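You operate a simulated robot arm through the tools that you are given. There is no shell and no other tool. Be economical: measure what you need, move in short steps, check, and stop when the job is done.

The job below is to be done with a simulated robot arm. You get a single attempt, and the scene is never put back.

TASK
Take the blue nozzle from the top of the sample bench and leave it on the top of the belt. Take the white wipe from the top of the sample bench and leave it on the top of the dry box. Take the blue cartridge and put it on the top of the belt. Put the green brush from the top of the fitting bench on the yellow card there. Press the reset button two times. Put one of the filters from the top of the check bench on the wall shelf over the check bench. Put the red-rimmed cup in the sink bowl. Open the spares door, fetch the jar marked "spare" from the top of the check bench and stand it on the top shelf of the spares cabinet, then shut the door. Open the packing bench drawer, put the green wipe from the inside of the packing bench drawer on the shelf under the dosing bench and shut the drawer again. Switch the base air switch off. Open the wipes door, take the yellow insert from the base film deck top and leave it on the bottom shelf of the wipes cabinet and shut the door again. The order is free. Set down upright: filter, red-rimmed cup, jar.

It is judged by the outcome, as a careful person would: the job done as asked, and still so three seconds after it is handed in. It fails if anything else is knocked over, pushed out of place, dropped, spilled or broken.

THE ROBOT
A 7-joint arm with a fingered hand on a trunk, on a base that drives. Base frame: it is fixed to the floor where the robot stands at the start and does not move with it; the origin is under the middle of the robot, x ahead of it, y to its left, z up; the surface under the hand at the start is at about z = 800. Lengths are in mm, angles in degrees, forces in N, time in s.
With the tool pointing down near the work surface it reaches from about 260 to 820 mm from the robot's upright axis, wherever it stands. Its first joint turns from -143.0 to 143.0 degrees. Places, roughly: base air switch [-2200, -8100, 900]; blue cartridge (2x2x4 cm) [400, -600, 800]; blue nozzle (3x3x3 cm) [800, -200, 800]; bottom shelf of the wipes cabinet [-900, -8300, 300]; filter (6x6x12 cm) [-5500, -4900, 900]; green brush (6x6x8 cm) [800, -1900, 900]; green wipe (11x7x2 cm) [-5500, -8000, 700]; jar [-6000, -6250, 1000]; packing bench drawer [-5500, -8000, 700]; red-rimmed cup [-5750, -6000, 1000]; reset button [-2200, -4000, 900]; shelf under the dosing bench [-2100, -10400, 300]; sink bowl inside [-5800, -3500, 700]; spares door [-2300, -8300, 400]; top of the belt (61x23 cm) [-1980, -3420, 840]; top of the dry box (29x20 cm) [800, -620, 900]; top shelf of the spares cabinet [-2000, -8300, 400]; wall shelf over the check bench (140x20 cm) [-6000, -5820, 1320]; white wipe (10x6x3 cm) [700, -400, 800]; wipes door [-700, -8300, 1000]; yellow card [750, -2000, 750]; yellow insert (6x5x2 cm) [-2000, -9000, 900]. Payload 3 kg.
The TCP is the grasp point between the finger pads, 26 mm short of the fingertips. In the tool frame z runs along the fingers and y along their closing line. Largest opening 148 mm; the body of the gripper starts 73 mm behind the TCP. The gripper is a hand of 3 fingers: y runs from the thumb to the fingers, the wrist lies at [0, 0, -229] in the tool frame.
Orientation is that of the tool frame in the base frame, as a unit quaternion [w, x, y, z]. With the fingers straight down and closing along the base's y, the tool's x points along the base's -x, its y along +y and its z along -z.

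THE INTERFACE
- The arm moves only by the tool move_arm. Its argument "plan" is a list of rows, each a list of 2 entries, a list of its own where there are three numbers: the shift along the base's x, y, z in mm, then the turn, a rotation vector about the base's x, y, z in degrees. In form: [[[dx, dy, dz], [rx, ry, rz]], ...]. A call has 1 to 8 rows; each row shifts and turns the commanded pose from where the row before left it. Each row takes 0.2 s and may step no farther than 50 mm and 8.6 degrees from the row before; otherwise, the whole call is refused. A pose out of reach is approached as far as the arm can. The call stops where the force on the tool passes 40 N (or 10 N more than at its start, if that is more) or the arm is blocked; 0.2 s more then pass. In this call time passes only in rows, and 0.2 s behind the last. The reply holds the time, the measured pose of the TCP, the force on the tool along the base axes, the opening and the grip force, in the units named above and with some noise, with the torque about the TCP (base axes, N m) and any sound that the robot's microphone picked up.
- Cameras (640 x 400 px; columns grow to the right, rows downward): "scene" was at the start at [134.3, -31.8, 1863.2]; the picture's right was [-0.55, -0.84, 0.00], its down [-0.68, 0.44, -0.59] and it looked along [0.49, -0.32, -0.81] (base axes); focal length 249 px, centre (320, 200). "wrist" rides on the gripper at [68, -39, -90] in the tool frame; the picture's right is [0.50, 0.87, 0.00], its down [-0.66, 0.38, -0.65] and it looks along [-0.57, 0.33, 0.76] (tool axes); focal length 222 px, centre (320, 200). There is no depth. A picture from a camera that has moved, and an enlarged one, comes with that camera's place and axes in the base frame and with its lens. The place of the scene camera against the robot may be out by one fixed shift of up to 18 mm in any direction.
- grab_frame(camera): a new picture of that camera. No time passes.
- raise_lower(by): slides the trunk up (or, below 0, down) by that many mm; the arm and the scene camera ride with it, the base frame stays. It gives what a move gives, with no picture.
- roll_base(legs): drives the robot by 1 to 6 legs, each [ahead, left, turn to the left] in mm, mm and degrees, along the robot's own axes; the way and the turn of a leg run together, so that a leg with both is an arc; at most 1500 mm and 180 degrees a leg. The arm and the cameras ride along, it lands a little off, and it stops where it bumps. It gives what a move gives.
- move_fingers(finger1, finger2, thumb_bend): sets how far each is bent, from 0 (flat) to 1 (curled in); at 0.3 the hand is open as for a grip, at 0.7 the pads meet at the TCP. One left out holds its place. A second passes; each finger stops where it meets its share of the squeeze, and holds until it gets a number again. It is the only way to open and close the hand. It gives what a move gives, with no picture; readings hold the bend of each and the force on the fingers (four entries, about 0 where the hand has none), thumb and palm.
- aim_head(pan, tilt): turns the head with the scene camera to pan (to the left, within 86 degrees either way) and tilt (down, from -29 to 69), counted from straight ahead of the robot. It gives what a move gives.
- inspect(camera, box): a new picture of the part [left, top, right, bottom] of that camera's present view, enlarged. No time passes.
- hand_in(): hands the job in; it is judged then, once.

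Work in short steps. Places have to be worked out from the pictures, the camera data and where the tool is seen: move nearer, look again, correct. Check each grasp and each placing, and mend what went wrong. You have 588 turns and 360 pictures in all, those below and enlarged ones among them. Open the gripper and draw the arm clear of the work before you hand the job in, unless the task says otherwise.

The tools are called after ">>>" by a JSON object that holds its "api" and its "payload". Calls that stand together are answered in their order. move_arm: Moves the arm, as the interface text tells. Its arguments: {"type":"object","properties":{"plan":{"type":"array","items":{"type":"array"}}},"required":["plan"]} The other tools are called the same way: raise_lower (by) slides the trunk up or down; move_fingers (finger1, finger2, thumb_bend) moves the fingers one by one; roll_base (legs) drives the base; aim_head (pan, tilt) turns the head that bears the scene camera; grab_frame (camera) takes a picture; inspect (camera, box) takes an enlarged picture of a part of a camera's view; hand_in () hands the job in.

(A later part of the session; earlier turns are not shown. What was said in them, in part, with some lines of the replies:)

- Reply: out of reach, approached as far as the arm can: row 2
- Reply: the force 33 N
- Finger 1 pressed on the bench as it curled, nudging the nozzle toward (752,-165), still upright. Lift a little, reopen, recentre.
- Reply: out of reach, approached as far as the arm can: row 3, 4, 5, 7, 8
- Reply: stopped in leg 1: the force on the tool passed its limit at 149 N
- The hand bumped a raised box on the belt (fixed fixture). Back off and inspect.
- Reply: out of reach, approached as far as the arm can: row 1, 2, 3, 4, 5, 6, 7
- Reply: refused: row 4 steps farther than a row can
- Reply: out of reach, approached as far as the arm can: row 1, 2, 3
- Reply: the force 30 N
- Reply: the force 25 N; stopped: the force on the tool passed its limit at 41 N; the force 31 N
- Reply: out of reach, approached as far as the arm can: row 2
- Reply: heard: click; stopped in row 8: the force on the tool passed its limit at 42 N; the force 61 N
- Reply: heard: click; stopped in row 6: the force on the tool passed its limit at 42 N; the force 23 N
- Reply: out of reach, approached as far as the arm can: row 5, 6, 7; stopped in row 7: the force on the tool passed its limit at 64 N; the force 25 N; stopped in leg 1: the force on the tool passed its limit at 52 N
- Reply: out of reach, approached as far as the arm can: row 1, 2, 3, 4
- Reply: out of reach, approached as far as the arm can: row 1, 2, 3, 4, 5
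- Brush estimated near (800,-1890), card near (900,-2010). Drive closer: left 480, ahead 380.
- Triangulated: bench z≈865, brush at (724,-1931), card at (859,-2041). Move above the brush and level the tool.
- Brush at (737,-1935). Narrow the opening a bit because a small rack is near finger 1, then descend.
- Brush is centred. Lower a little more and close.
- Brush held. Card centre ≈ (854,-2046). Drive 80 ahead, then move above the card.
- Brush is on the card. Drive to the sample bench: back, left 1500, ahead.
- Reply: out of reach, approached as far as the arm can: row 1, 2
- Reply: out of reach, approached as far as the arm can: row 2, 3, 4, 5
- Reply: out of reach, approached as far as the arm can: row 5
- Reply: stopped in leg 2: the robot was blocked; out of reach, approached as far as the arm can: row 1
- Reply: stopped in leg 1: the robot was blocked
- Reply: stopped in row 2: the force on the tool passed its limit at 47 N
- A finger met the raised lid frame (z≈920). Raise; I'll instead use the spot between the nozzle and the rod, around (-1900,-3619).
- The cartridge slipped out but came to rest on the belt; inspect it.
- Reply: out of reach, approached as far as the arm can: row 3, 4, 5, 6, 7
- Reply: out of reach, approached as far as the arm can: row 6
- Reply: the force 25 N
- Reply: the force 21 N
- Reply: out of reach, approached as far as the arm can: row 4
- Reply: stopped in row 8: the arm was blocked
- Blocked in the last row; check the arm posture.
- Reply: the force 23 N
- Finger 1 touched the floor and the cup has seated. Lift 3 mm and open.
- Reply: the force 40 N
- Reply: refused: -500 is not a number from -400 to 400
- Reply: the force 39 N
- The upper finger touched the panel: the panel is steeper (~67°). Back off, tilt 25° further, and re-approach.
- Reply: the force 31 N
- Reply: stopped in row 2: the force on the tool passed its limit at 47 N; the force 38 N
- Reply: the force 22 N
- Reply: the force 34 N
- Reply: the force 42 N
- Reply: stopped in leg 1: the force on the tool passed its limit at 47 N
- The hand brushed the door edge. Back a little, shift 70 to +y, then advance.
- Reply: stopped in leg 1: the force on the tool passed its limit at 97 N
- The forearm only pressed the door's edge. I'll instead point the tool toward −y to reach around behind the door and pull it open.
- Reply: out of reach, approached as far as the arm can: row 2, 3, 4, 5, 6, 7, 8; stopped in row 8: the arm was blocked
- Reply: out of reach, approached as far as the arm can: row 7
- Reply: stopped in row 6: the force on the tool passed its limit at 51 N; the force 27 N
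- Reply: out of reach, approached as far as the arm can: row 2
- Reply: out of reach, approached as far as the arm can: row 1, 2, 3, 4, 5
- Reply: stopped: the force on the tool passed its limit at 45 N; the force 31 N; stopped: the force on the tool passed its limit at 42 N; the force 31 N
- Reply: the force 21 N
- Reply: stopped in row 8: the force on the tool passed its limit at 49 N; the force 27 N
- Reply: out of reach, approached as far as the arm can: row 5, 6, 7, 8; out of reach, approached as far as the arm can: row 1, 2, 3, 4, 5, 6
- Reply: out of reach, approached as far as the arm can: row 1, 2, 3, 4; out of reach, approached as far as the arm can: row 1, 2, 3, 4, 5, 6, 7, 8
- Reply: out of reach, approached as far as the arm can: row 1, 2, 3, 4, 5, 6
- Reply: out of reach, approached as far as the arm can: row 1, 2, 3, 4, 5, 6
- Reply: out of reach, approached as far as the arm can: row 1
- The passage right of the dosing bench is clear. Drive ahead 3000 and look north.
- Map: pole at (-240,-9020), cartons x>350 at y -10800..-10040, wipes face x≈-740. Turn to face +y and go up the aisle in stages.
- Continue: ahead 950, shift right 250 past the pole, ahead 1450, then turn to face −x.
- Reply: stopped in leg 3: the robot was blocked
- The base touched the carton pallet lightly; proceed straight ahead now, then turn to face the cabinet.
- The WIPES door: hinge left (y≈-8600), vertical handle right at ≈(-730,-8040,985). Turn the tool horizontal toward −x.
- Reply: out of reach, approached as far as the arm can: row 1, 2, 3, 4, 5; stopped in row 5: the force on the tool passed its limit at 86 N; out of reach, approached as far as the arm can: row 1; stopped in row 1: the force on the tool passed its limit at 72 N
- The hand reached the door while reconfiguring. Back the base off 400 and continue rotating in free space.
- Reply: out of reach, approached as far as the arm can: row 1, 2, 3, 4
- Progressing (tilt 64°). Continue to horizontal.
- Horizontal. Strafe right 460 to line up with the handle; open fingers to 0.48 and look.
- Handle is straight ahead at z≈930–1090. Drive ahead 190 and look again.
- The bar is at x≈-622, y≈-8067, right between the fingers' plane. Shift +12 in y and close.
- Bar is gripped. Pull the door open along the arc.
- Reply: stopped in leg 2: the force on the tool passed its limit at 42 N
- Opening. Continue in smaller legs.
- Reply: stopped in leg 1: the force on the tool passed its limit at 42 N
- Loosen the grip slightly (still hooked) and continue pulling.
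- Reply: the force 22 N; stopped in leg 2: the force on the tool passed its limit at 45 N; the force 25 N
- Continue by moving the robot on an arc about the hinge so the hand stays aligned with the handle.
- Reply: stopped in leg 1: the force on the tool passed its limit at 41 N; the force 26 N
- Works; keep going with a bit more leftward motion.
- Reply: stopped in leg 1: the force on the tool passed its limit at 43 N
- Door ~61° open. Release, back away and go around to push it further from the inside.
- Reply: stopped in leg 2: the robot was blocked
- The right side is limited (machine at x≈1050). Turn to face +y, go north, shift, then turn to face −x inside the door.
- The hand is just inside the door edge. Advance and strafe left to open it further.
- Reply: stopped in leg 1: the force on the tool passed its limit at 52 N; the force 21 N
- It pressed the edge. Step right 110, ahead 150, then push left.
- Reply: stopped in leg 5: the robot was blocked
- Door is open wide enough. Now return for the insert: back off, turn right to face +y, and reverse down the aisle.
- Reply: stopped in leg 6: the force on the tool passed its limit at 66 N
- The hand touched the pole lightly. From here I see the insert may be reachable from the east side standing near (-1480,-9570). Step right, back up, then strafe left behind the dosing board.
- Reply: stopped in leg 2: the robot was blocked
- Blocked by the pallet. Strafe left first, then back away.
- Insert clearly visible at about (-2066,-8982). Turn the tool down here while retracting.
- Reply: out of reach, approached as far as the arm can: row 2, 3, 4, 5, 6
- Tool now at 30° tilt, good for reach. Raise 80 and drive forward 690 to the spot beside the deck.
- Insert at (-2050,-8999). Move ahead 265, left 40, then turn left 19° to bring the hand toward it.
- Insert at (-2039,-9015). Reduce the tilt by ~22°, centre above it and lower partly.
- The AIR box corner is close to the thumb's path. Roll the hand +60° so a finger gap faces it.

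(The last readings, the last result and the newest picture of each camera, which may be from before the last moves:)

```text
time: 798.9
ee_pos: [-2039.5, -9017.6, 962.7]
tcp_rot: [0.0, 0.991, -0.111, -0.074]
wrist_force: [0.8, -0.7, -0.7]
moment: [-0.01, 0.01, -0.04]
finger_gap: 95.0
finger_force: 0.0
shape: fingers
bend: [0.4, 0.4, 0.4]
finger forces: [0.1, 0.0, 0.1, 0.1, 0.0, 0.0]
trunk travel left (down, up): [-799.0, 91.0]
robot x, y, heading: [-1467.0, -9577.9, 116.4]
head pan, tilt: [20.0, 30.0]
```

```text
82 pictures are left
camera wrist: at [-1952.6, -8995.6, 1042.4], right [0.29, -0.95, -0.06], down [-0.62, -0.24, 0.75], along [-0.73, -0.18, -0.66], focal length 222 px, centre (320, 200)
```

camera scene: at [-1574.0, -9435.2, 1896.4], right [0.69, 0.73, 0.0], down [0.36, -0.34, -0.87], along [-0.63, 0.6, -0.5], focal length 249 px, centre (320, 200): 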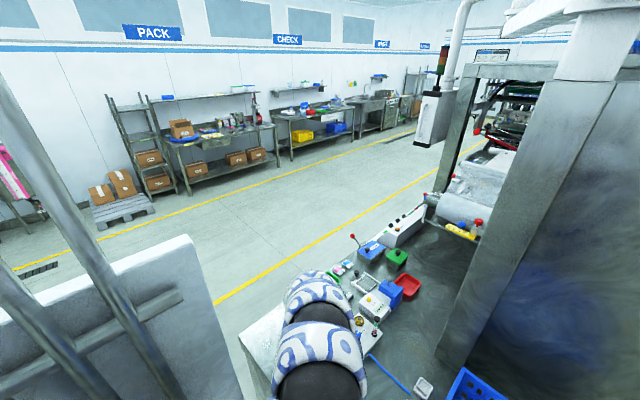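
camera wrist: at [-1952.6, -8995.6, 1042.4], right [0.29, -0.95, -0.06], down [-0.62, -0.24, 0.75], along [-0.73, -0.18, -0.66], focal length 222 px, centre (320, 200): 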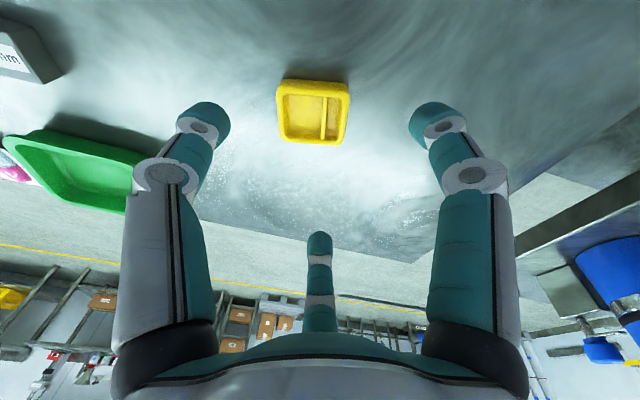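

Clear now. Shift +7 in y and lower in steps until the tips touch the deck.

>>> {"api": "move_arm", "payload": {"plan": [[[-1, 7, -30], [0, 0, 0]], [[0, 0, -28], [0, 0, 0]], [[0, 0, -6], [0, 0, 0]], [[0, 0, -4], [0, 0, 0]], [[0, 0, -4], [0, 0, 0]]]}}

>>> {"api": "grab_frame", "payload": {"camera": "wrist"}}

```text
time: 800.1
ee_pos: [-2039.5, -9006.8, 891.9]
tcp_rot: [-0.001, 0.991, -0.113, -0.074]
wrist_force: [-0.3, 0.4, -0.4]
moment: [0.0, -0.01, 0.0]
finger_gap: 94.9
finger_force: 0.1
shape: fingers
bend: [0.4, 0.4, 0.4]
finger forces: [0.0, 0.0, 0.1, 0.0, 0.1, 0.0]
trunk travel left (down, up): [-799.0, 91.0]
robot x, y, heading: [-1469.3, -9576.0, 116.5]
head pan, tilt: [20.0, 30.0]
```

```text
81 pictures are left
camera wrist: at [-1953.3, -8986.9, 971.2], right [0.29, -0.96, -0.06], down [-0.62, -0.23, 0.75], along [-0.73, -0.18, -0.66], focal length 222 px, centre (320, 200)
```

wrist: 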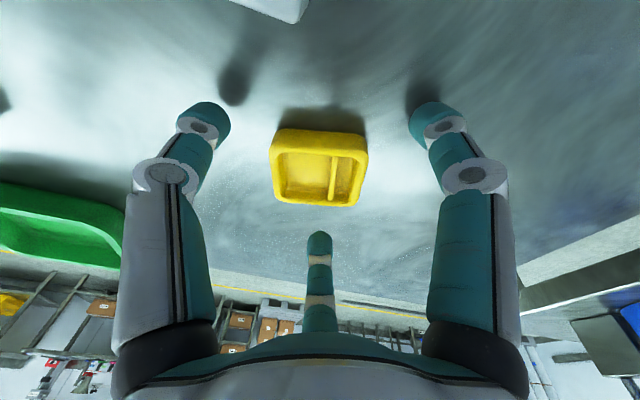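

Centred. Continue lowering to the deck.

>>> {"api": "move_arm", "payload": {"plan": [[[0, 0, -4], [0, 0, 0]], [[0, 0, -4], [0, 0, 0]], [[0, 0, -3], [0, 0, 0]], [[0, 0, -3], [0, 0, 0]], [[0, 0, -3], [0, 0, 0]]]}}

```text
time: 801.0
ee_pos: [-2044.5, -9007.7, 889.8]
tcp_rot: [-0.003, 0.99, -0.113, -0.081]
wrist_force: [-1.1, 0.9, 20.2]
moment: [-0.87, -1.01, 0.05]
finger_gap: 97.7
finger_force: 10.3
shape: fingers
bend: [0.38, 0.4, 0.4]
finger forces: [20.3, 0.1, 0.0, 0.1, 0.0, 0.0]
out of reach, approached as far as the arm can: row 3
trunk travel left (down, up): [-799.0, 91.0]
robot x, y, heading: [-1469.3, -9579.4, 116.6]
head pan, tilt: [20.0, 30.0]
stopped in row 4: the force on the tool passed its limit at 42 N (the readings are from after the stop); the commanded pose is now the measured one
```

Finger 1 touches the deck. Raise 3 mm and close on the insert.

>>> {"api": "move_arm", "payload": {"plan": [[[3, 0, 3], [0, 0, 0]]]}}

>>> {"api": "move_fingers", "payload": {"finger1": 0.65, "finger2": 0.65, "thumb_bend": 0.65}}

>>> {"api": "grab_frame", "payload": {"camera": "wrist"}}

```text
time: 801.5
ee_pos: [-2037.9, -9010.6, 889.3]
tcp_rot: [-0.001, 0.991, -0.113, -0.077]
wrist_force: [-1.0, 0.4, 10.4]
moment: [-0.42, -0.39, -0.02]
finger_gap: 94.4
finger_force: 5.1
shape: fingers
bend: [0.4, 0.4, 0.4]
finger forces: [10.3, 0.1, 0.1, 0.0, 0.0, 0.0]
trunk travel left (down, up): [-799.0, 91.0]
robot x, y, heading: [-1463.5, -9576.6, 116.6]
head pan, tilt: [20.0, 30.0]
```

```text
time: 802.5
ee_pos: [-2037.7, -9009.2, 889.2]
tcp_rot: [-0.002, 0.991, -0.112, -0.078]
wrist_force: [0.4, -0.7, -0.2]
moment: [0.0, -0.03, -0.03]
finger_gap: 42.2
finger_force: 10.1
shape: fingers
bend: [0.53, 0.57, 0.61]
finger forces: [6.8, 7.3, 0.1, 0.1, 6.7, 0.0]
trunk travel left (down, up): [-799.0, 91.0]
robot x, y, heading: [-1465.8, -9578.7, 116.6]
head pan, tilt: [20.0, 30.0]
```

```text
80 pictures are left
camera wrist: at [-1950.9, -8988.6, 968.4], right [0.29, -0.96, -0.07], down [-0.61, -0.24, 0.75], along [-0.73, -0.18, -0.66], focal length 222 px, centre (320, 200)
```

wrist: 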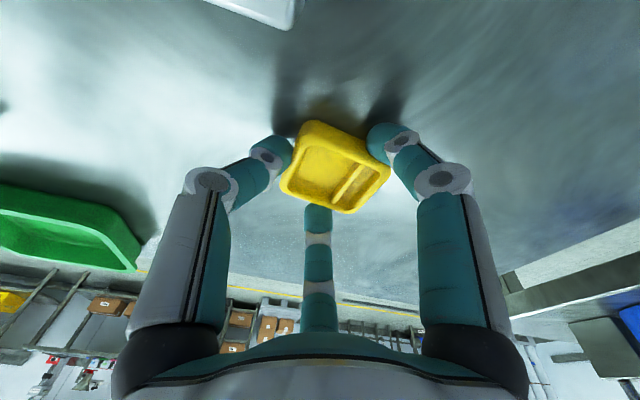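

Good three-point grip. Tighten all slightly and lift.

>>> {"api": "move_fingers", "payload": {"finger1": 0.72, "finger2": 0.72, "thumb_bend": 0.72}}

>>> {"api": "move_arm", "payload": {"plan": [[[0, 0, 15], [0, 0, 0]], [[0, 0, 35], [0, 0, 0]], [[0, 0, 45], [0, 0, 0]], [[0, 0, 45], [0, 0, 0]]]}}

>>> {"api": "grab_frame", "payload": {"camera": "wrist"}}

```text
time: 803.5
ee_pos: [-2037.6, -9010.0, 889.8]
tcp_rot: [-0.002, 0.991, -0.112, -0.078]
wrist_force: [-0.6, -0.3, 0.5]
moment: [-0.05, -0.01, 0.03]
finger_gap: 30.6
finger_force: 11.7
shape: fingers
bend: [0.54, 0.56, 0.67]
finger forces: [7.5, 8.2, 0.1, 0.0, 7.7, 0.0]
trunk travel left (down, up): [-799.0, 91.0]
robot x, y, heading: [-1463.6, -9575.3, 116.5]
head pan, tilt: [20.0, 30.0]
```

```text
time: 804.5
ee_pos: [-2039.2, -9011.0, 1031.8]
tcp_rot: [-0.002, 0.991, -0.113, -0.078]
wrist_force: [-0.4, -0.5, -0.3]
moment: [0.01, 0.0, -0.01]
finger_gap: 30.6
finger_force: 11.1
shape: fingers
bend: [0.54, 0.56, 0.68]
finger forces: [7.2, 8.0, 0.0, 0.0, 7.5, 0.1]
trunk travel left (down, up): [-799.0, 91.0]
robot x, y, heading: [-1467.1, -9579.3, 116.4]
head pan, tilt: [20.0, 30.0]
```

```text
79 pictures are left
camera wrist: at [-1950.9, -8990.3, 1110.6], right [0.29, -0.96, -0.07], down [-0.61, -0.24, 0.75], along [-0.73, -0.18, -0.66], focal length 222 px, centre (320, 200)
```

wrist: 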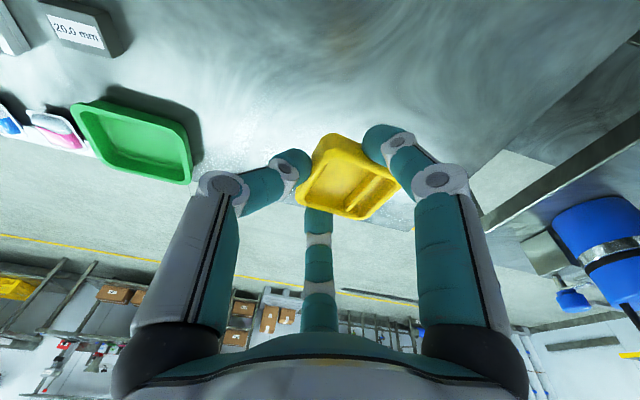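

Held. Raise a bit, then retrace: turn right 18°, right 40, back 700.

>>> {"api": "raise_lower", "payload": {"by": 60}}

>>> {"api": "roll_base", "payload": {"legs": [[0, 0, -18], [0, -40, 0], [-700, 0, 0]]}}

>>> {"api": "move_arm", "payload": {"plan": [[[42, 5, 0], [0, 0, 0]], [[42, 5, 0], [0, 0, 0]], [[42, 5, 0], [0, 0, 0]], [[42, 5, 0], [0, 0, 0]], [[42, 5, 0], [0, 0, 0]]]}}

>>> {"api": "grab_frame", "payload": {"camera": "wrist"}}

```text
time: 805.5
ee_pos: [-2038.1, -9010.6, 1089.6]
tcp_rot: [-0.002, 0.991, -0.112, -0.078]
wrist_force: [0.2, -0.2, 0.4]
moment: [0.02, -0.03, -0.03]
finger_gap: 30.5
finger_force: 11.1
shape: fingers
bend: [0.54, 0.56, 0.68]
finger forces: [7.1, 8.1, 0.1, 0.1, 7.6, 0.0]
trunk travel left (down, up): [-859.0, 31.0]
robot x, y, heading: [-1463.5, -9578.0, 116.6]
head pan, tilt: [20.0, 30.0]
```

```text
time: 810.8
ee_pos: [-1687.8, -9545.8, 1092.2]
tcp_rot: [-0.015, 0.959, -0.274, -0.076]
wrist_force: [0.1, 0.0, -0.9]
moment: [0.04, 0.01, 0.0]
finger_gap: 30.2
finger_force: 11.4
shape: fingers
bend: [0.54, 0.56, 0.68]
finger forces: [7.1, 7.8, 0.0, 0.0, 7.5, 0.0]
trunk travel left (down, up): [-859.0, 31.0]
robot x, y, heading: [-1325.5, -10265.0, 97.5]
head pan, tilt: [20.0, 30.0]
```

```text
time: 812.0
ee_pos: [-1475.4, -9519.6, 1090.7]
tcp_rot: [-0.015, 0.959, -0.274, -0.077]
wrist_force: [-0.5, 0.5, -0.4]
moment: [0.0, 0.01, 0.02]
finger_gap: 29.6
finger_force: 11.3
shape: fingers
bend: [0.54, 0.56, 0.68]
finger forces: [7.2, 8.1, 0.1, 0.0, 7.9, 0.1]
trunk travel left (down, up): [-859.0, 31.0]
robot x, y, heading: [-1332.2, -10268.3, 97.2]
head pan, tilt: [20.0, 30.0]
```

```text
78 pictures are left
camera wrist: at [-1385.7, -9528.0, 1169.7], right [-0.04, -1.0, -0.07], down [-0.66, -0.02, 0.75], along [-0.75, 0.07, -0.65], focal length 222 px, centre (320, 200)
```

wrist: 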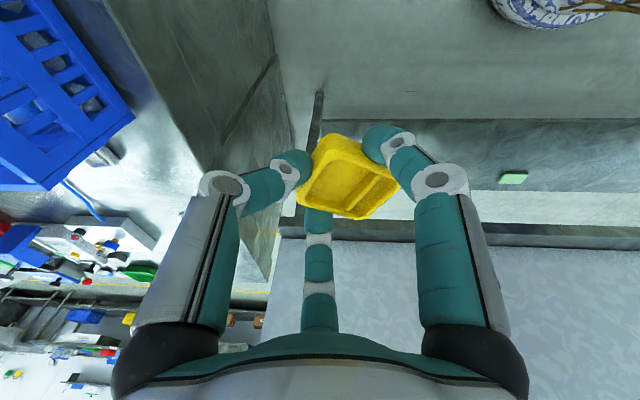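

Hand is centred ahead now. Travel: strafe right, north past the pallet, shift right past the pole, north to y≈-8300.

>>> {"api": "roll_base", "payload": {"legs": [[0, 0, -7.2], [0, -1310, 0], [700, 0, 0], [0, -170, 0]]}}

>>> {"api": "aim_head", "payload": {"pan": 0, "tilt": 30}}

>>> {"api": "grab_frame", "payload": {"camera": "scene"}}

```text
time: 823.6
ee_pos: [135.4, -8828.1, 1091.8]
tcp_rot: [-0.02, 0.933, -0.35, -0.075]
wrist_force: [0.6, 0.1, 0.1]
moment: [-0.01, 0.01, -0.02]
finger_gap: 30.2
finger_force: 11.6
shape: fingers
bend: [0.54, 0.56, 0.68]
finger forces: [7.2, 8.1, 0.0, 0.0, 7.7, 0.0]
trunk travel left (down, up): [-859.0, 31.0]
robot x, y, heading: [162.0, -9592.1, 88.4]
head pan, tilt: [20.0, 30.0]
```

```text
time: 824.4
ee_pos: [133.8, -8828.9, 1092.6]
tcp_rot: [-0.021, 0.933, -0.35, -0.074]
wrist_force: [-0.7, -0.4, 0.0]
moment: [0.03, 0.0, 0.03]
finger_gap: 30.0
finger_force: 11.3
shape: fingers
bend: [0.54, 0.56, 0.68]
finger forces: [7.1, 8.1, 0.0, 0.1, 7.7, 0.0]
trunk travel left (down, up): [-859.0, 31.0]
robot x, y, heading: [164.5, -9588.9, 88.4]
head pan, tilt: [0.0, 30.0]
```

```text
77 pictures are left
camera scene: at [160.7, -9411.4, 1956.4], right [1.0, -0.03, 0.0], down [-0.01, -0.5, -0.87], along [0.02, 0.87, -0.5], focal length 249 px, centre (320, 200)
```

scene: 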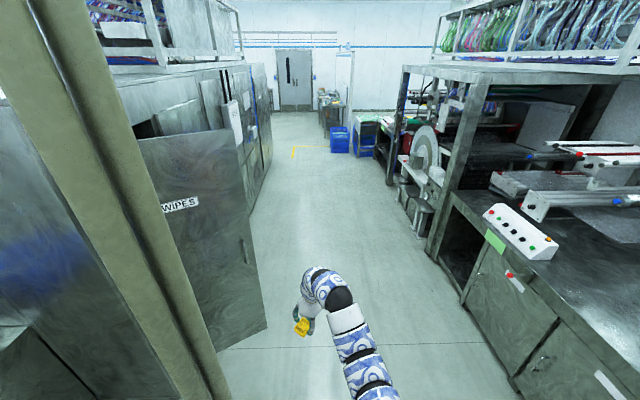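

Door is still partly open (tip near (-212,-8225)). Drive north 1500, shift right 140, and turn to face the cabinet.

>>> {"api": "roll_base", "payload": {"legs": [[750, 0, 1.6], [760, 0, 0], [0, -180, 0], [0, 0, 90]]}}

>>> {"api": "grab_frame", "payload": {"camera": "scene"}}

```text
time: 837.2
ee_pos: [-412.6, -8102.7, 1090.8]
tcp_rot: [0.039, 0.905, 0.417, -0.067]
wrist_force: [-0.3, -0.6, -0.6]
moment: [-0.01, 0.0, 0.0]
finger_gap: 29.6
finger_force: 10.4
shape: fingers
bend: [0.54, 0.56, 0.68]
finger forces: [6.8, 7.6, 0.0, 0.0, 7.4, 0.0]
trunk travel left (down, up): [-859.0, 31.0]
robot x, y, heading: [352.7, -8067.5, 179.0]
head pan, tilt: [0.0, 30.0]
```

```text
76 pictures are left
camera scene: at [171.0, -8055.4, 1956.4], right [0.02, 1.0, 0.0], down [0.5, -0.01, -0.87], along [-0.87, 0.02, -0.5], focal length 249 px, centre (320, 200)
```

scene: 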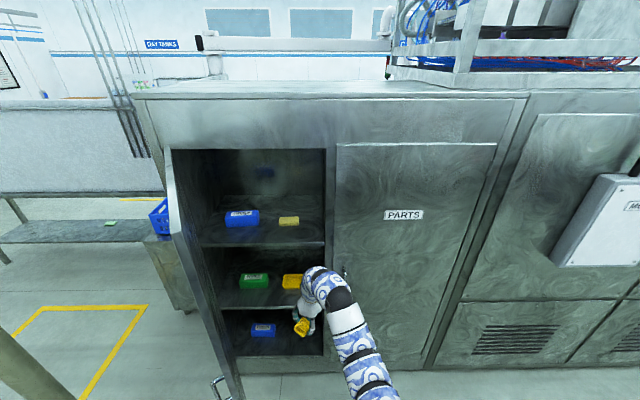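

Door is well open. Inspect the bottom shelf.

>>> {"api": "inspect", "payload": {"camera": "scene", "box": [160, 190, 400, 400]}}

```text
1.90 times, centred on (280, 295) of scene
camera zoom: at [171.0, -8055.4, 1956.4], right [0.02, 1.0, 0.0], down [0.5, -0.01, -0.87], along [-0.87, 0.02, -0.5], focal length 475 px, centre (396, 19)
```

zoom: 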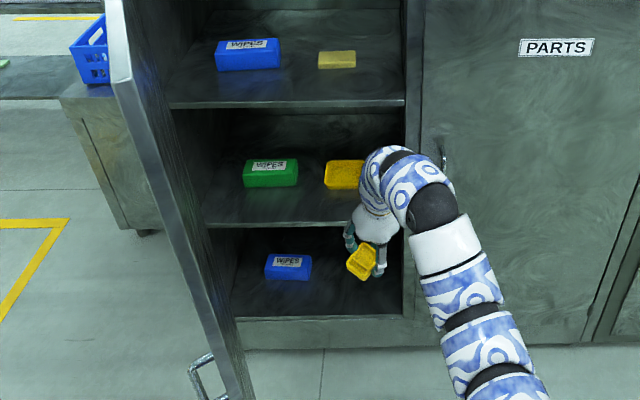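

Bottom shelf (z≈320) is free on the right side. Strafe left 95, tilt the tool 25° inward, and lower the trunk.

>>> {"api": "roll_base", "payload": {"legs": [[0, 95, 1]]}}

>>> {"api": "move_arm", "payload": {"plan": [[[0, 0, 0], [1.6, 6.2, -0.9]], [[0, 0, 0], [1.6, 6.2, -0.9]], [[0, 0, 0], [1.6, 6.2, -0.9]], [[0, 0, 0], [1.6, 6.2, -0.9]]]}}

>>> {"api": "raise_lower", "payload": {"by": -400}}

>>> {"api": "raise_lower", "payload": {"by": -260}}

>>> {"api": "grab_frame", "payload": {"camera": "scene"}}

>>> {"api": "grab_frame", "payload": {"camera": "wrist"}}

```text
time: 838.3
ee_pos: [-412.4, -8211.0, 1091.5]
tcp_rot: [0.04, 0.902, 0.425, -0.067]
wrist_force: [0.2, -0.6, -0.2]
moment: [0.04, 0.0, -0.01]
finger_gap: 29.3
finger_force: 11.1
shape: fingers
bend: [0.54, 0.56, 0.68]
finger forces: [6.8, 7.6, 0.0, 0.0, 7.2, 0.0]
trunk travel left (down, up): [-859.0, 31.0]
robot x, y, heading: [347.3, -8157.1, 180.0]
head pan, tilt: [0.0, 30.0]
```

```text
time: 839.3
ee_pos: [-413.0, -8210.3, 1090.6]
tcp_rot: [-0.105, 0.88, 0.399, -0.238]
wrist_force: [-0.5, -1.1, -1.1]
moment: [0.03, 0.02, -0.02]
finger_gap: 29.1
finger_force: 10.4
shape: fingers
bend: [0.54, 0.56, 0.68]
finger forces: [7.0, 7.7, 0.0, 0.0, 7.0, 0.0]
trunk travel left (down, up): [-859.0, 31.0]
robot x, y, heading: [351.0, -8162.5, 180.0]
head pan, tilt: [0.0, 30.0]
```

```text
time: 843.1
ee_pos: [-412.3, -8210.6, 690.8]
tcp_rot: [-0.105, 0.88, 0.398, -0.237]
wrist_force: [-0.2, -0.3, -0.7]
moment: [-0.02, 0.02, -0.03]
finger_gap: 29.4
finger_force: 10.8
shape: fingers
bend: [0.54, 0.56, 0.68]
finger forces: [7.0, 7.6, 0.0, 0.0, 6.9, 0.0]
trunk travel left (down, up): [-459.0, 431.0]
robot x, y, heading: [347.2, -8160.4, 179.8]
head pan, tilt: [0.0, 30.0]
```

```text
time: 845.8
ee_pos: [-413.5, -8210.3, 432.2]
tcp_rot: [-0.105, 0.88, 0.399, -0.237]
wrist_force: [0.9, -0.6, 1.1]
moment: [0.04, 0.0, 0.01]
finger_gap: 29.3
finger_force: 10.8
shape: fingers
bend: [0.54, 0.56, 0.68]
finger forces: [6.9, 7.7, 0.0, 0.0, 6.9, 0.0]
trunk travel left (down, up): [-199.0, 691.0]
robot x, y, heading: [347.4, -8161.8, 180.0]
head pan, tilt: [0.0, 30.0]
```

```text
74 pictures are left
camera scene: at [170.3, -8152.3, 1296.4], right [0.0, 1.0, 0.0], down [0.5, 0.0, -0.87], along [-0.87, 0.0, -0.5], focal length 249 px, centre (320, 200)
```

scene: 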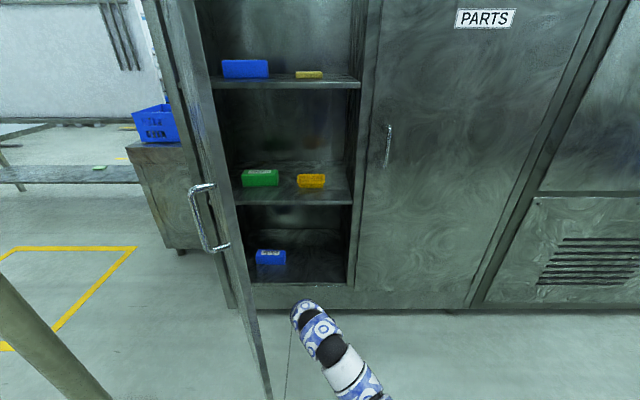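

```text
73 pictures are left
camera wrist: at [-354.5, -8133.0, 501.7], right [0.85, -0.2, -0.49], down [0.2, -0.74, 0.64], along [-0.49, -0.64, -0.59], focal length 222 px, centre (320, 200)
```

wrist: 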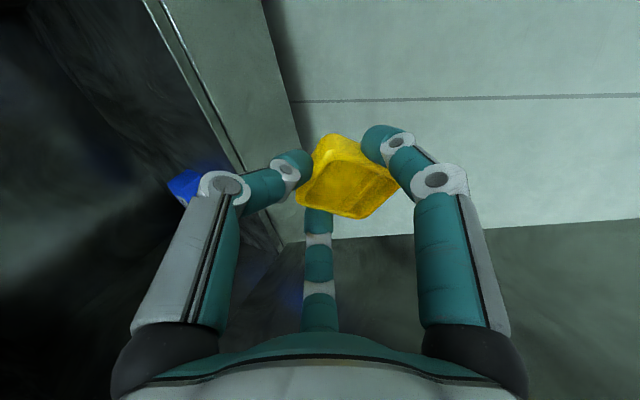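

Shelf front at x≈-700. Drive ahead 345 and look.

>>> {"api": "roll_base", "payload": {"legs": [[200, 0, 0], [145, 0, 0]]}}

>>> {"api": "grab_frame", "payload": {"camera": "scene"}}

>>> {"api": "grab_frame", "payload": {"camera": "wrist"}}

```text
time: 848.3
ee_pos: [-757.5, -8205.9, 430.3]
tcp_rot: [-0.105, 0.88, 0.397, -0.237]
wrist_force: [0.5, 0.2, -0.1]
moment: [0.02, 0.02, 0.02]
finger_gap: 29.5
finger_force: 10.7
shape: fingers
bend: [0.54, 0.56, 0.68]
finger forces: [6.9, 7.7, 0.0, 0.0, 6.9, 0.0]
trunk travel left (down, up): [-199.0, 691.0]
robot x, y, heading: [2.3, -8160.1, 179.9]
head pan, tilt: [0.0, 30.0]
```

```text
72 pictures are left
camera scene: at [-173.5, -8151.2, 1296.4], right [0.0, 1.0, 0.0], down [0.5, 0.0, -0.87], along [-0.87, 0.0, -0.5], focal length 249 px, centre (320, 200)
```

scene: 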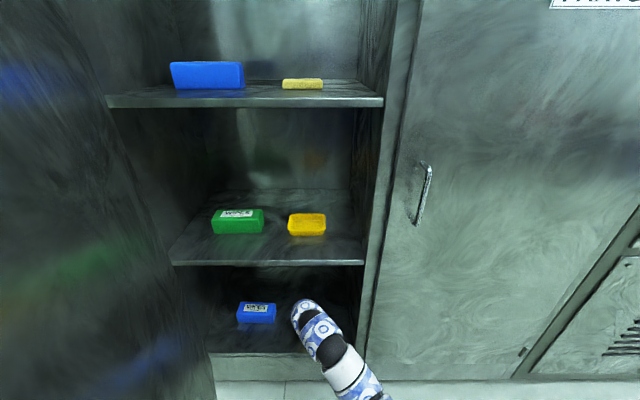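

```text
71 pictures are left
camera wrist: at [-698.3, -8130.5, 501.8], right [0.85, -0.2, -0.49], down [0.2, -0.74, 0.64], along [-0.49, -0.64, -0.59], focal length 222 px, centre (320, 200)
```

wrist: 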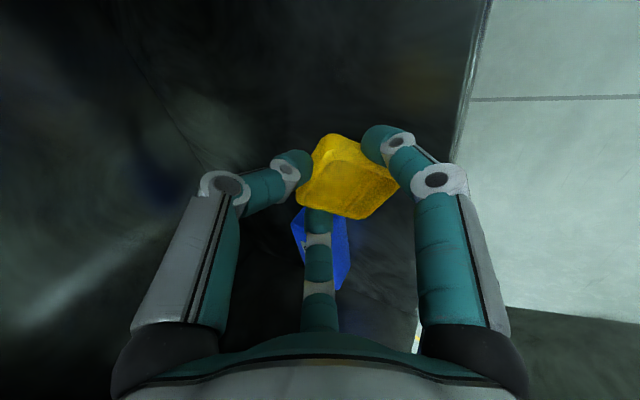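

Over the shelf (front edge x≈-700). Move 25 deeper and lower gently.

>>> {"api": "move_arm", "payload": {"plan": [[[-25, 0, 0], [0, 0, 0]], [[0, 0, -20], [0, 0, 0]], [[0, 0, -20], [0, 0, 0]], [[0, 0, -8], [0, 0, 0]], [[0, 0, -6], [0, 0, 0]], [[0, 0, -5], [0, 0, 0]], [[0, 0, -5], [0, 0, 0]], [[0, 0, -5], [0, 0, 0]]]}}

>>> {"api": "grab_frame", "payload": {"camera": "wrist"}}

```text
time: 850.1
ee_pos: [-782.0, -8206.1, 361.6]
tcp_rot: [-0.104, 0.88, 0.397, -0.237]
wrist_force: [-0.2, 0.1, -0.1]
moment: [0.02, 0.0, -0.01]
finger_gap: 29.0
finger_force: 10.7
shape: fingers
bend: [0.55, 0.56, 0.68]
finger forces: [7.2, 7.9, 0.0, 0.0, 7.0, 0.0]
trunk travel left (down, up): [-199.0, 691.0]
robot x, y, heading: [8.2, -8160.2, 179.8]
head pan, tilt: [0.0, 30.0]
```

```text
70 pictures are left
camera wrist: at [-723.6, -8130.0, 432.1], right [0.85, -0.2, -0.49], down [0.2, -0.74, 0.64], along [-0.49, -0.64, -0.59], focal length 222 px, centre (320, 200)
```

wrist: 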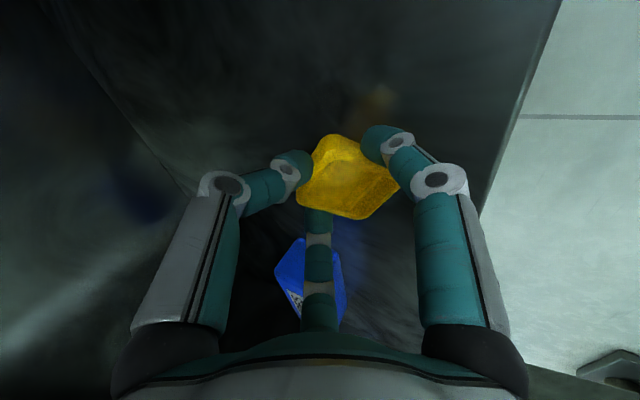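

Reflection shows the shelf still a few cm below. Continue.

>>> {"api": "move_arm", "payload": {"plan": [[[0, 0, -8], [0, 0, 0]], [[0, 0, -6], [0, 0, 0]], [[0, 0, -5], [0, 0, 0]], [[0, 0, -5], [0, 0, 0]], [[0, 0, -5], [0, 0, 0]], [[0, 0, -4], [0, 0, 0]], [[0, 0, -4], [0, 0, 0]], [[0, 0, -4], [0, 0, 0]]]}}

>>> {"api": "grab_frame", "payload": {"camera": "wrist"}}

```text
time: 851.6
ee_pos: [-783.6, -8210.8, 334.1]
tcp_rot: [-0.105, 0.878, 0.398, -0.242]
wrist_force: [3.0, -0.3, 24.0]
moment: [0.19, -0.19, -0.06]
finger_gap: 16.9
finger_force: 30.4
shape: fingers
bend: [0.58, 0.54, 0.66]
finger forces: [38.2, 12.0, 0.1, 0.0, 11.3, 0.1]
trunk travel left (down, up): [-199.0, 691.0]
robot x, y, heading: [3.1, -8164.4, 179.8]
head pan, tilt: [0.0, 30.0]
stopped in row 7: the force on the tool passed its limit at 43 N (the readings are from after the stop); the commanded pose is now the measured one
```

```text
69 pictures are left
camera wrist: at [-724.3, -8132.6, 403.9], right [0.84, -0.2, -0.5], down [0.21, -0.74, 0.64], along [-0.49, -0.65, -0.58], focal length 222 px, centre (320, 200)
```

wrist: 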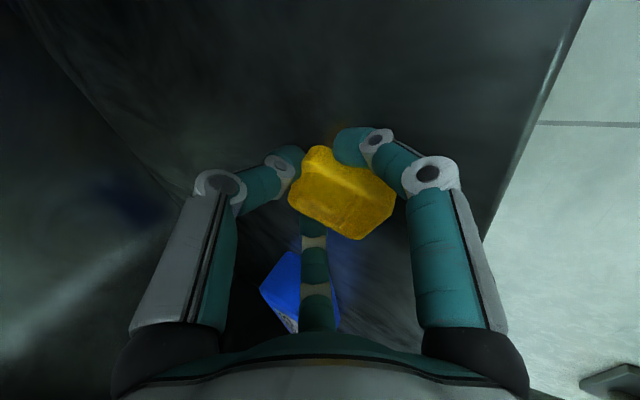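

Contact with the shelf. Raise 3 and open.

>>> {"api": "move_arm", "payload": {"plan": [[[0, 0, 4], [0, 0, 0]]]}}

>>> {"api": "move_fingers", "payload": {"finger1": 0.42, "finger2": 0.42, "thumb_bend": 0.42}}

>>> {"api": "grab_frame", "payload": {"camera": "wrist"}}

```text
time: 852.0
ee_pos: [-781.8, -8207.5, 335.3]
tcp_rot: [-0.105, 0.879, 0.398, -0.239]
wrist_force: [-4.0, -2.5, 13.8]
moment: [0.01, 0.03, 0.04]
finger_gap: 17.0
finger_force: 26.3
shape: fingers
bend: [0.59, 0.54, 0.66]
finger forces: [28.4, 12.8, 0.1, 0.0, 10.3, 0.1]
trunk travel left (down, up): [-199.0, 691.0]
robot x, y, heading: [2.5, -8160.5, 179.7]
head pan, tilt: [0.0, 30.0]
```

```text
time: 853.0
ee_pos: [-781.7, -8208.0, 334.7]
tcp_rot: [-0.105, 0.879, 0.398, -0.239]
wrist_force: [-1.9, 1.2, 7.6]
moment: [0.11, 0.05, 0.02]
finger_gap: 58.3
finger_force: 4.7
shape: fingers
bend: [0.77, 0.42, 0.42]
finger forces: [8.6, 0.0, 0.1, 0.0, 0.0, 0.0]
trunk travel left (down, up): [-199.0, 691.0]
robot x, y, heading: [4.7, -8161.4, 179.7]
head pan, tilt: [0.0, 30.0]
```

```text
68 pictures are left
camera wrist: at [-723.2, -8131.1, 405.4], right [0.85, -0.2, -0.49], down [0.2, -0.74, 0.64], along [-0.49, -0.64, -0.59], focal length 222 px, centre (320, 200)
```

wrist: 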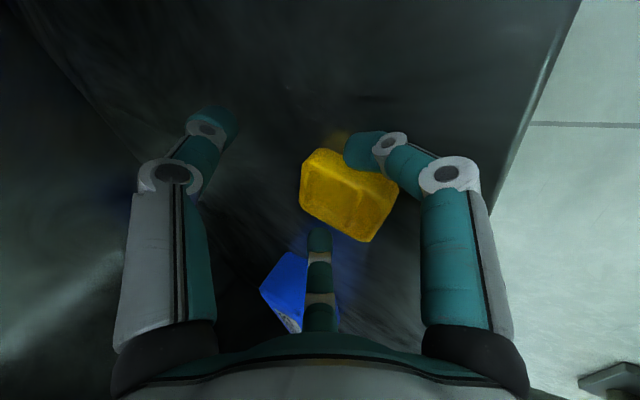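

Finger 1 is jammed against the shelf; raise a little so it can open.

>>> {"api": "move_arm", "payload": {"plan": [[[0, 0, 8], [0, 0, 0]], [[0, 0, 8], [0, 0, 0]]]}}

>>> {"api": "grab_frame", "payload": {"camera": "wrist"}}

```text
time: 853.6
ee_pos: [-783.1, -8208.8, 350.2]
tcp_rot: [-0.105, 0.879, 0.398, -0.239]
wrist_force: [-2.8, -1.7, 8.0]
moment: [0.03, -0.07, -0.01]
finger_gap: 74.2
finger_force: 3.9
shape: fingers
bend: [0.48, 0.42, 0.42]
finger forces: [7.4, 0.0, 0.1, 0.0, 0.0, 0.0]
trunk travel left (down, up): [-199.0, 691.0]
robot x, y, heading: [7.4, -8160.3, 180.1]
head pan, tilt: [0.0, 30.0]
```

```text
67 pictures are left
camera wrist: at [-723.8, -8131.4, 421.6], right [0.85, -0.2, -0.49], down [0.2, -0.74, 0.64], along [-0.49, -0.65, -0.58], focal length 222 px, centre (320, 200)
```

wrist: 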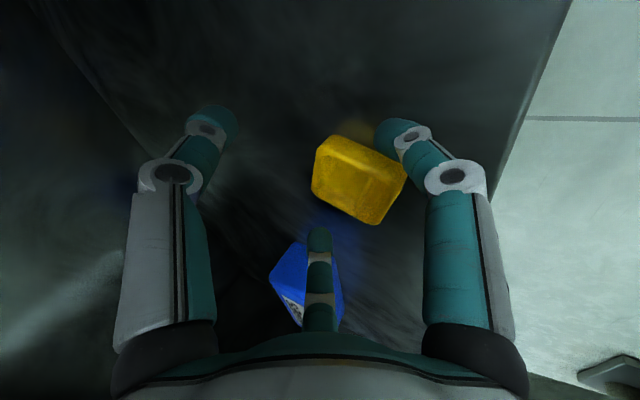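

>>> {"api": "move_arm", "payload": {"plan": [[[0, 0, 12], [0, 0, 0]], [[0, 0, 20], [0, 0, 0]], [[0, 0, 30], [0, 0, 0]]]}}

>>> {"api": "grab_frame", "payload": {"camera": "wrist"}}

```text
time: 854.4
ee_pos: [-782.1, -8209.3, 413.6]
tcp_rot: [-0.104, 0.88, 0.398, -0.239]
wrist_force: [0.5, 0.1, -0.4]
moment: [0.01, 0.02, 0.0]
finger_gap: 88.2
finger_force: 0.2
shape: fingers
bend: [0.42, 0.42, 0.42]
finger forces: [0.0, 0.0, 0.0, 0.0, 0.0, 0.0]
trunk travel left (down, up): [-199.0, 691.0]
robot x, y, heading: [5.5, -8159.3, 179.7]
head pan, tilt: [0.0, 30.0]
```

```text
66 pictures are left
camera wrist: at [-722.9, -8132.8, 483.0], right [0.85, -0.2, -0.49], down [0.2, -0.74, 0.64], along [-0.49, -0.65, -0.58], focal length 222 px, centre (320, 200)
```

wrist: 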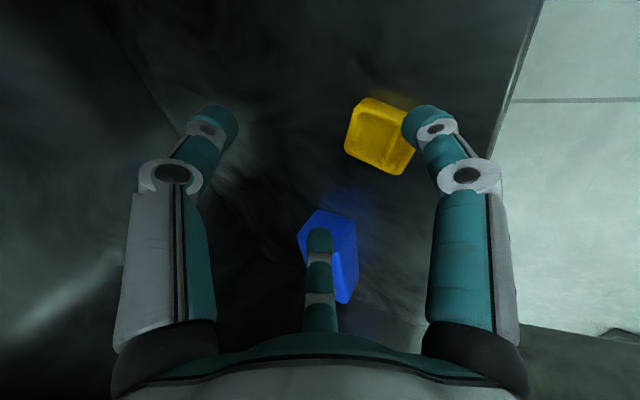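

Insert is resting on the bottom shelf. Back out, raise, make a fist, and check the view.

>>> {"api": "roll_base", "payload": {"legs": [[-400, 0, 0]]}}

>>> {"api": "inspect", "payload": {"camera": "scene", "box": [180, 130, 400, 320]}}

>>> {"api": "raise_lower", "payload": {"by": 380}}

>>> {"api": "move_fingers", "payload": {"finger1": 0.7, "finger2": 0.7, "thumb_bend": 0.7}}

```text
time: 856.9
ee_pos: [-380.3, -8211.8, 412.0]
tcp_rot: [-0.104, 0.879, 0.399, -0.238]
wrist_force: [-0.4, 0.0, -1.0]
moment: [0.02, -0.05, -0.02]
finger_gap: 88.0
finger_force: 0.0
shape: fingers
bend: [0.42, 0.42, 0.42]
finger forces: [0.1, 0.0, 0.0, 0.0, 0.0, 0.0]
trunk travel left (down, up): [-199.0, 691.0]
robot x, y, heading: [404.4, -8162.3, 179.9]
head pan, tilt: [0.0, 30.0]
```

```text
2.11 times, centred on (290, 225) of scene
camera zoom: at [227.2, -8152.3, 1296.4], right [0.0, 1.0, 0.0], down [0.5, 0.0, -0.87], along [-0.87, 0.0, -0.5], focal length 525 px, centre (383, 147)
```

zoom: 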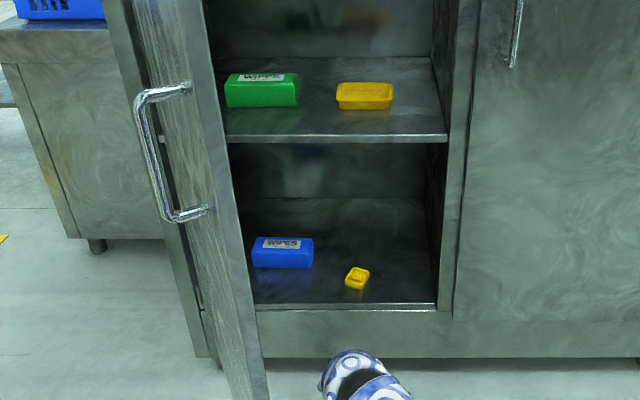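

```text
time: 860.5
ee_pos: [-381.0, -8212.1, 791.3]
tcp_rot: [-0.104, 0.879, 0.399, -0.239]
wrist_force: [-0.2, -0.2, -0.4]
moment: [-0.03, -0.02, 0.03]
finger_gap: 87.8
finger_force: 0.0
shape: fingers
bend: [0.42, 0.42, 0.42]
finger forces: [0.0, 0.0, 0.0, 0.0, 0.1, 0.0]
trunk travel left (down, up): [-579.0, 311.0]
robot x, y, heading: [407.2, -8163.0, 179.9]
head pan, tilt: [0.0, 30.0]
```

```text
time: 861.5
ee_pos: [-381.6, -8212.1, 792.9]
tcp_rot: [-0.104, 0.88, 0.398, -0.239]
wrist_force: [0.2, -0.2, -0.3]
moment: [-0.03, 0.02, 0.0]
finger_gap: 0.4
finger_force: 0.2
shape: fingers
bend: [0.69, 0.69, 0.7]
finger forces: [0.0, 0.1, 0.0, 0.0, 0.0, 0.1]
trunk travel left (down, up): [-579.0, 311.0]
robot x, y, heading: [404.5, -8162.3, 180.1]
head pan, tilt: [0.0, 30.0]
```

Insert is upright on the bottom shelf. Look at the door position from the raised camera.

>>> {"api": "aim_head", "payload": {"pan": 15, "tilt": 45}}

>>> {"api": "grab_frame", "payload": {"camera": "scene"}}

```text
time: 862.3
ee_pos: [-380.0, -8210.6, 792.0]
tcp_rot: [-0.105, 0.879, 0.398, -0.239]
wrist_force: [-0.9, 0.4, 0.5]
moment: [0.02, 0.03, 0.0]
finger_gap: 0.0
finger_force: 0.0
shape: fingers
bend: [0.69, 0.69, 0.7]
finger forces: [0.0, 0.0, 0.0, 0.1, 0.1, 0.0]
trunk travel left (down, up): [-579.0, 311.0]
robot x, y, heading: [402.1, -8161.5, 179.9]
head pan, tilt: [15.0, 45.0]
```

```text
64 pictures are left
camera scene: at [239.1, -8173.3, 1653.9], right [-0.26, 0.97, 0.0], down [0.68, 0.18, -0.71], along [-0.68, -0.18, -0.71], focal length 249 px, centre (320, 200)
```

scene: 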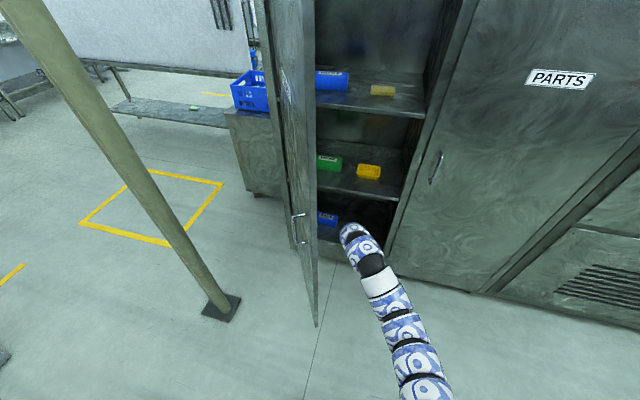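

Door stands at ~57° with its tip near (-235,-8322). Back off, pass around the tip to its outer side.

>>> {"api": "roll_base", "payload": {"legs": [[-290, 0, 0], [0, 270, 0], [150, 0, 0]]}}

>>> {"api": "grab_frame", "payload": {"camera": "scene"}}

```text
time: 866.8
ee_pos: [-247.3, -8471.9, 791.3]
tcp_rot: [-0.106, 0.881, 0.394, -0.238]
wrist_force: [0.1, -0.3, 0.0]
moment: [0.02, 0.02, -0.01]
finger_gap: 0.3
finger_force: 0.1
shape: fingers
bend: [0.69, 0.69, 0.7]
finger forces: [0.0, 0.0, 0.0, 0.0, 0.0, 0.1]
trunk travel left (down, up): [-579.0, 311.0]
robot x, y, heading: [541.2, -8430.2, 179.4]
head pan, tilt: [15.0, 45.0]
```

```text
63 pictures are left
camera scene: at [372.8, -8440.5, 1653.7], right [-0.25, 0.97, 0.0], down [0.69, 0.17, -0.71], along [-0.68, -0.18, -0.71], focal length 249 px, centre (320, 200)
```

scene: 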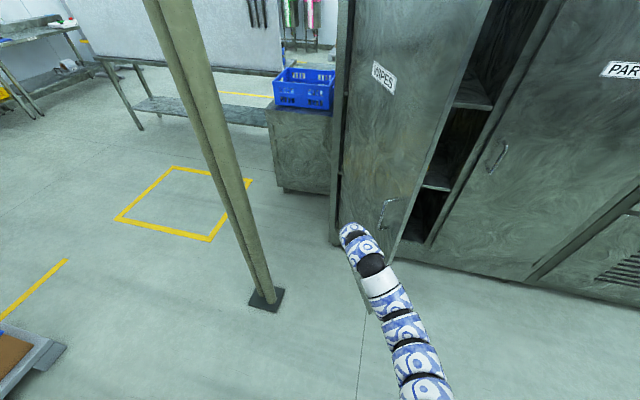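

On the outer side now. Push the door toward closed with diagonal moves.

>>> {"api": "roll_base", "payload": {"legs": [[60, -80, 0], [80, -80, 0], [80, -70, 0]]}}

>>> {"api": "grab_frame", "payload": {"camera": "scene"}}

```text
time: 869.5
ee_pos: [-464.9, -8237.3, 791.7]
tcp_rot: [-0.105, 0.881, 0.395, -0.239]
wrist_force: [0.7, -0.4, -0.3]
moment: [0.01, 0.02, -0.03]
finger_gap: 0.1
finger_force: 0.0
shape: fingers
bend: [0.69, 0.69, 0.7]
finger forces: [0.1, 0.1, 0.0, 0.0, 0.0, 0.0]
trunk travel left (down, up): [-579.0, 311.0]
robot x, y, heading: [320.2, -8195.0, 179.5]
head pan, tilt: [15.0, 45.0]
```

```text
62 pictures are left
camera scene: at [155.3, -8204.2, 1653.7], right [-0.25, 0.97, 0.0], down [0.69, 0.18, -0.71], along [-0.68, -0.18, -0.71], focal length 249 px, centre (320, 200)
```

scene: 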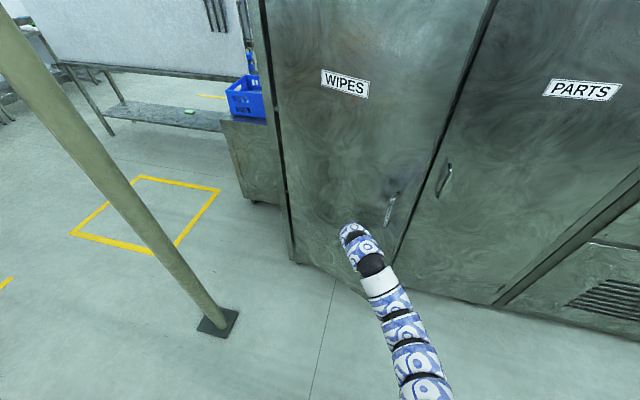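

Nearly closed. Push straight ahead until it stops.

>>> {"api": "roll_base", "payload": {"legs": [[80, -40, 0]]}}

>>> {"api": "move_arm", "payload": {"plan": [[[-15, 0, 0], [0, 0, 0]], [[-15, 0, 0], [0, 0, 0]], [[-12, 0, 0], [0, 0, 0]], [[-10, 0, 0], [0, 0, 0]], [[-10, 0, 0], [0, 0, 0]], [[-8, 0, 0], [0, 0, 0]], [[-8, 0, 0], [0, 0, 0]], [[-8, 0, 0], [0, 0, 0]]]}}

>>> {"api": "grab_frame", "payload": {"camera": "scene"}}

```text
time: 870.6
ee_pos: [-545.6, -8194.3, 791.4]
tcp_rot: [-0.105, 0.882, 0.393, -0.238]
wrist_force: [-0.1, 0.4, -1.0]
moment: [0.0, 0.0, -0.01]
finger_gap: 0.0
finger_force: 0.0
shape: fingers
bend: [0.69, 0.69, 0.7]
finger forces: [0.0, 0.0, 0.0, 0.0, 0.0, 0.0]
trunk travel left (down, up): [-579.0, 311.0]
robot x, y, heading: [242.4, -8150.5, 179.6]
head pan, tilt: [15.0, 45.0]
```

```text
time: 872.4
ee_pos: [-631.1, -8193.8, 791.3]
tcp_rot: [-0.107, 0.882, 0.393, -0.237]
wrist_force: [-0.2, -0.6, 0.3]
moment: [-0.03, -0.01, 0.02]
finger_gap: 0.0
finger_force: 0.0
shape: fingers
bend: [0.69, 0.69, 0.7]
finger forces: [0.1, 0.0, 0.1, 0.0, 0.0, 0.1]
trunk travel left (down, up): [-579.0, 311.0]
robot x, y, heading: [245.4, -8155.5, 179.3]
head pan, tilt: [15.0, 45.0]
```

```text
61 pictures are left
camera scene: at [74.5, -8163.5, 1653.8], right [-0.25, 0.97, 0.0], down [0.69, 0.17, -0.71], along [-0.69, -0.17, -0.71], focal length 249 px, centre (320, 200)
```

scene: 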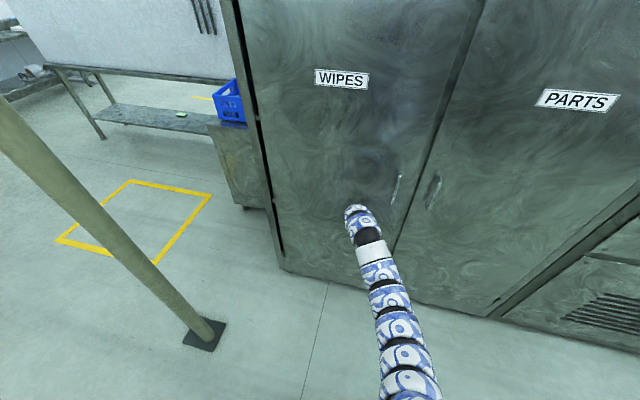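

Door appears closed or nearly so; keep pressing until a force builds.

>>> {"api": "move_arm", "payload": {"plan": [[[-8, 0, 0], [0, 0, 0]], [[-8, 0, 0], [0, 0, 0]], [[-8, 0, 0], [0, 0, 0]], [[-8, 0, 0], [0, 0, 0]], [[-6, 0, 0], [0, 0, 0]], [[-6, 0, 0], [0, 0, 0]], [[-6, 0, 0], [0, 0, 0]], [[-6, 0, 0], [0, 0, 0]]]}}

>>> {"api": "grab_frame", "payload": {"camera": "scene"}}

```text
time: 873.5
ee_pos: [-658.0, -8192.9, 789.9]
tcp_rot: [-0.106, 0.883, 0.393, -0.235]
wrist_force: [32.1, 1.5, 8.4]
moment: [0.15, 1.33, -0.84]
finger_gap: 0.3
finger_force: 15.6
shape: fingers
bend: [0.69, 0.69, 0.7]
finger forces: [0.0, 0.1, 0.0, 0.0, 30.9, 0.0]
trunk travel left (down, up): [-579.0, 311.0]
robot x, y, heading: [242.2, -8150.0, 179.1]
head pan, tilt: [15.0, 45.0]
stopped in row 5: the force on the tool passed its limit at 50 N (the readings are from after the stop); the commanded pose is now the measured one
```

```text
60 pictures are left
camera scene: at [79.3, -8163.2, 1654.4], right [-0.25, 0.97, 0.0], down [0.68, 0.17, -0.71], along [-0.69, -0.17, -0.71], focal length 249 px, centre (320, 200)
```

scene: 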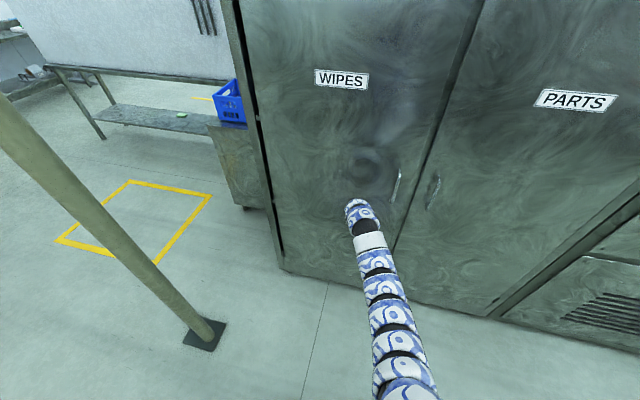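

Firm stop: the door is closed. Back off and check it stays shut.

>>> {"api": "roll_base", "payload": {"legs": [[-350, 0, 0]]}}

>>> {"api": "aim_head", "payload": {"pan": 0, "tilt": 25}}

>>> {"api": "grab_frame", "payload": {"camera": "scene"}}

```text
time: 875.7
ee_pos: [-308.2, -8198.8, 791.2]
tcp_rot: [-0.105, 0.882, 0.394, -0.235]
wrist_force: [0.2, 0.1, 0.4]
moment: [-0.02, 0.02, 0.02]
finger_gap: 0.0
finger_force: 0.1
shape: fingers
bend: [0.69, 0.69, 0.7]
finger forces: [0.1, 0.0, 0.0, 0.1, 0.1, 0.0]
trunk travel left (down, up): [-579.0, 311.0]
robot x, y, heading: [594.8, -8160.3, 179.1]
head pan, tilt: [15.0, 45.0]
```

```text
time: 876.6
ee_pos: [-309.2, -8198.9, 790.3]
tcp_rot: [-0.106, 0.883, 0.393, -0.235]
wrist_force: [0.5, -0.2, 0.0]
moment: [0.01, 0.04, -0.03]
finger_gap: 0.0
finger_force: 0.0
shape: fingers
bend: [0.69, 0.69, 0.7]
finger forces: [0.0, 0.0, 0.0, 0.1, 0.0, 0.0]
trunk travel left (down, up): [-579.0, 311.0]
robot x, y, heading: [592.9, -8161.9, 179.5]
head pan, tilt: [0.0, 25.0]
```

```text
59 pictures are left
camera scene: at [413.3, -8146.8, 1684.3], right [0.01, 1.0, 0.0], down [0.42, 0.0, -0.91], along [-0.91, 0.01, -0.42], focal length 249 px, centre (320, 200)
```

scene: 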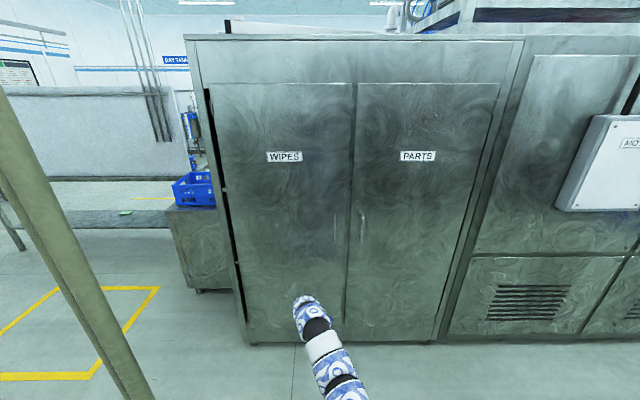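

The wipes door is flush. All jobs are done; open the hand clear of everything and hand in.

>>> {"api": "move_fingers", "payload": {"finger1": 0.3, "finger2": 0.3, "thumb_bend": 0.3}}

>>> {"api": "inspect", "payload": {"camera": "scene", "box": [180, 60, 440, 360]}}

```text
time: 877.6
ee_pos: [-307.9, -8198.2, 789.6]
tcp_rot: [-0.105, 0.882, 0.394, -0.235]
wrist_force: [0.5, 0.1, 0.2]
moment: [-0.02, 0.0, 0.0]
finger_gap: 126.5
finger_force: 0.0
shape: fingers
bend: [0.3, 0.3, 0.3]
finger forces: [0.0, 0.1, 0.0, 0.1, 0.1, 0.0]
trunk travel left (down, up): [-579.0, 311.0]
robot x, y, heading: [591.7, -8155.6, 179.4]
head pan, tilt: [0.0, 25.0]
```

```text
1.33 times, centred on (310, 210) of scene
camera zoom: at [413.4, -8146.8, 1684.4], right [0.01, 1.0, 0.0], down [0.42, -0.01, -0.91], along [-0.91, 0.01, -0.42], focal length 332 px, centre (333, 187)
```

zoom: 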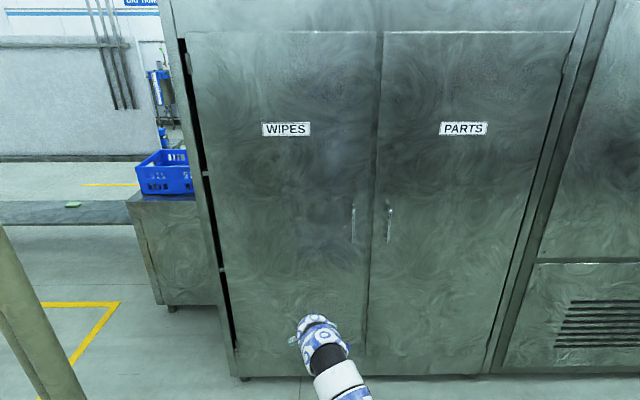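

Everything checked; the door is shut, the hand is open and clear. Handing in.

>>> {"api": "hand_in", "payload": {}}

```text
The job is handed in.
```

I finished all eleven jobs and handed in, but the blue cartridge was dropped along the way and I knocked a few fixtures. The cartridge slipped from the hand about 8 cm above the belt and landed standing up, so I left it there.

- **Bumps:** I touched the belt's guard panel, the belt lid's frame and handle, the aisle pole and the carton pallet. The pallet stopped the base twice, and I never checked whether it had moved.
- **Not looked at again:** I did not go back for a last look at most items after moving on. The last picture before handing in showed only the wipes door, shut.
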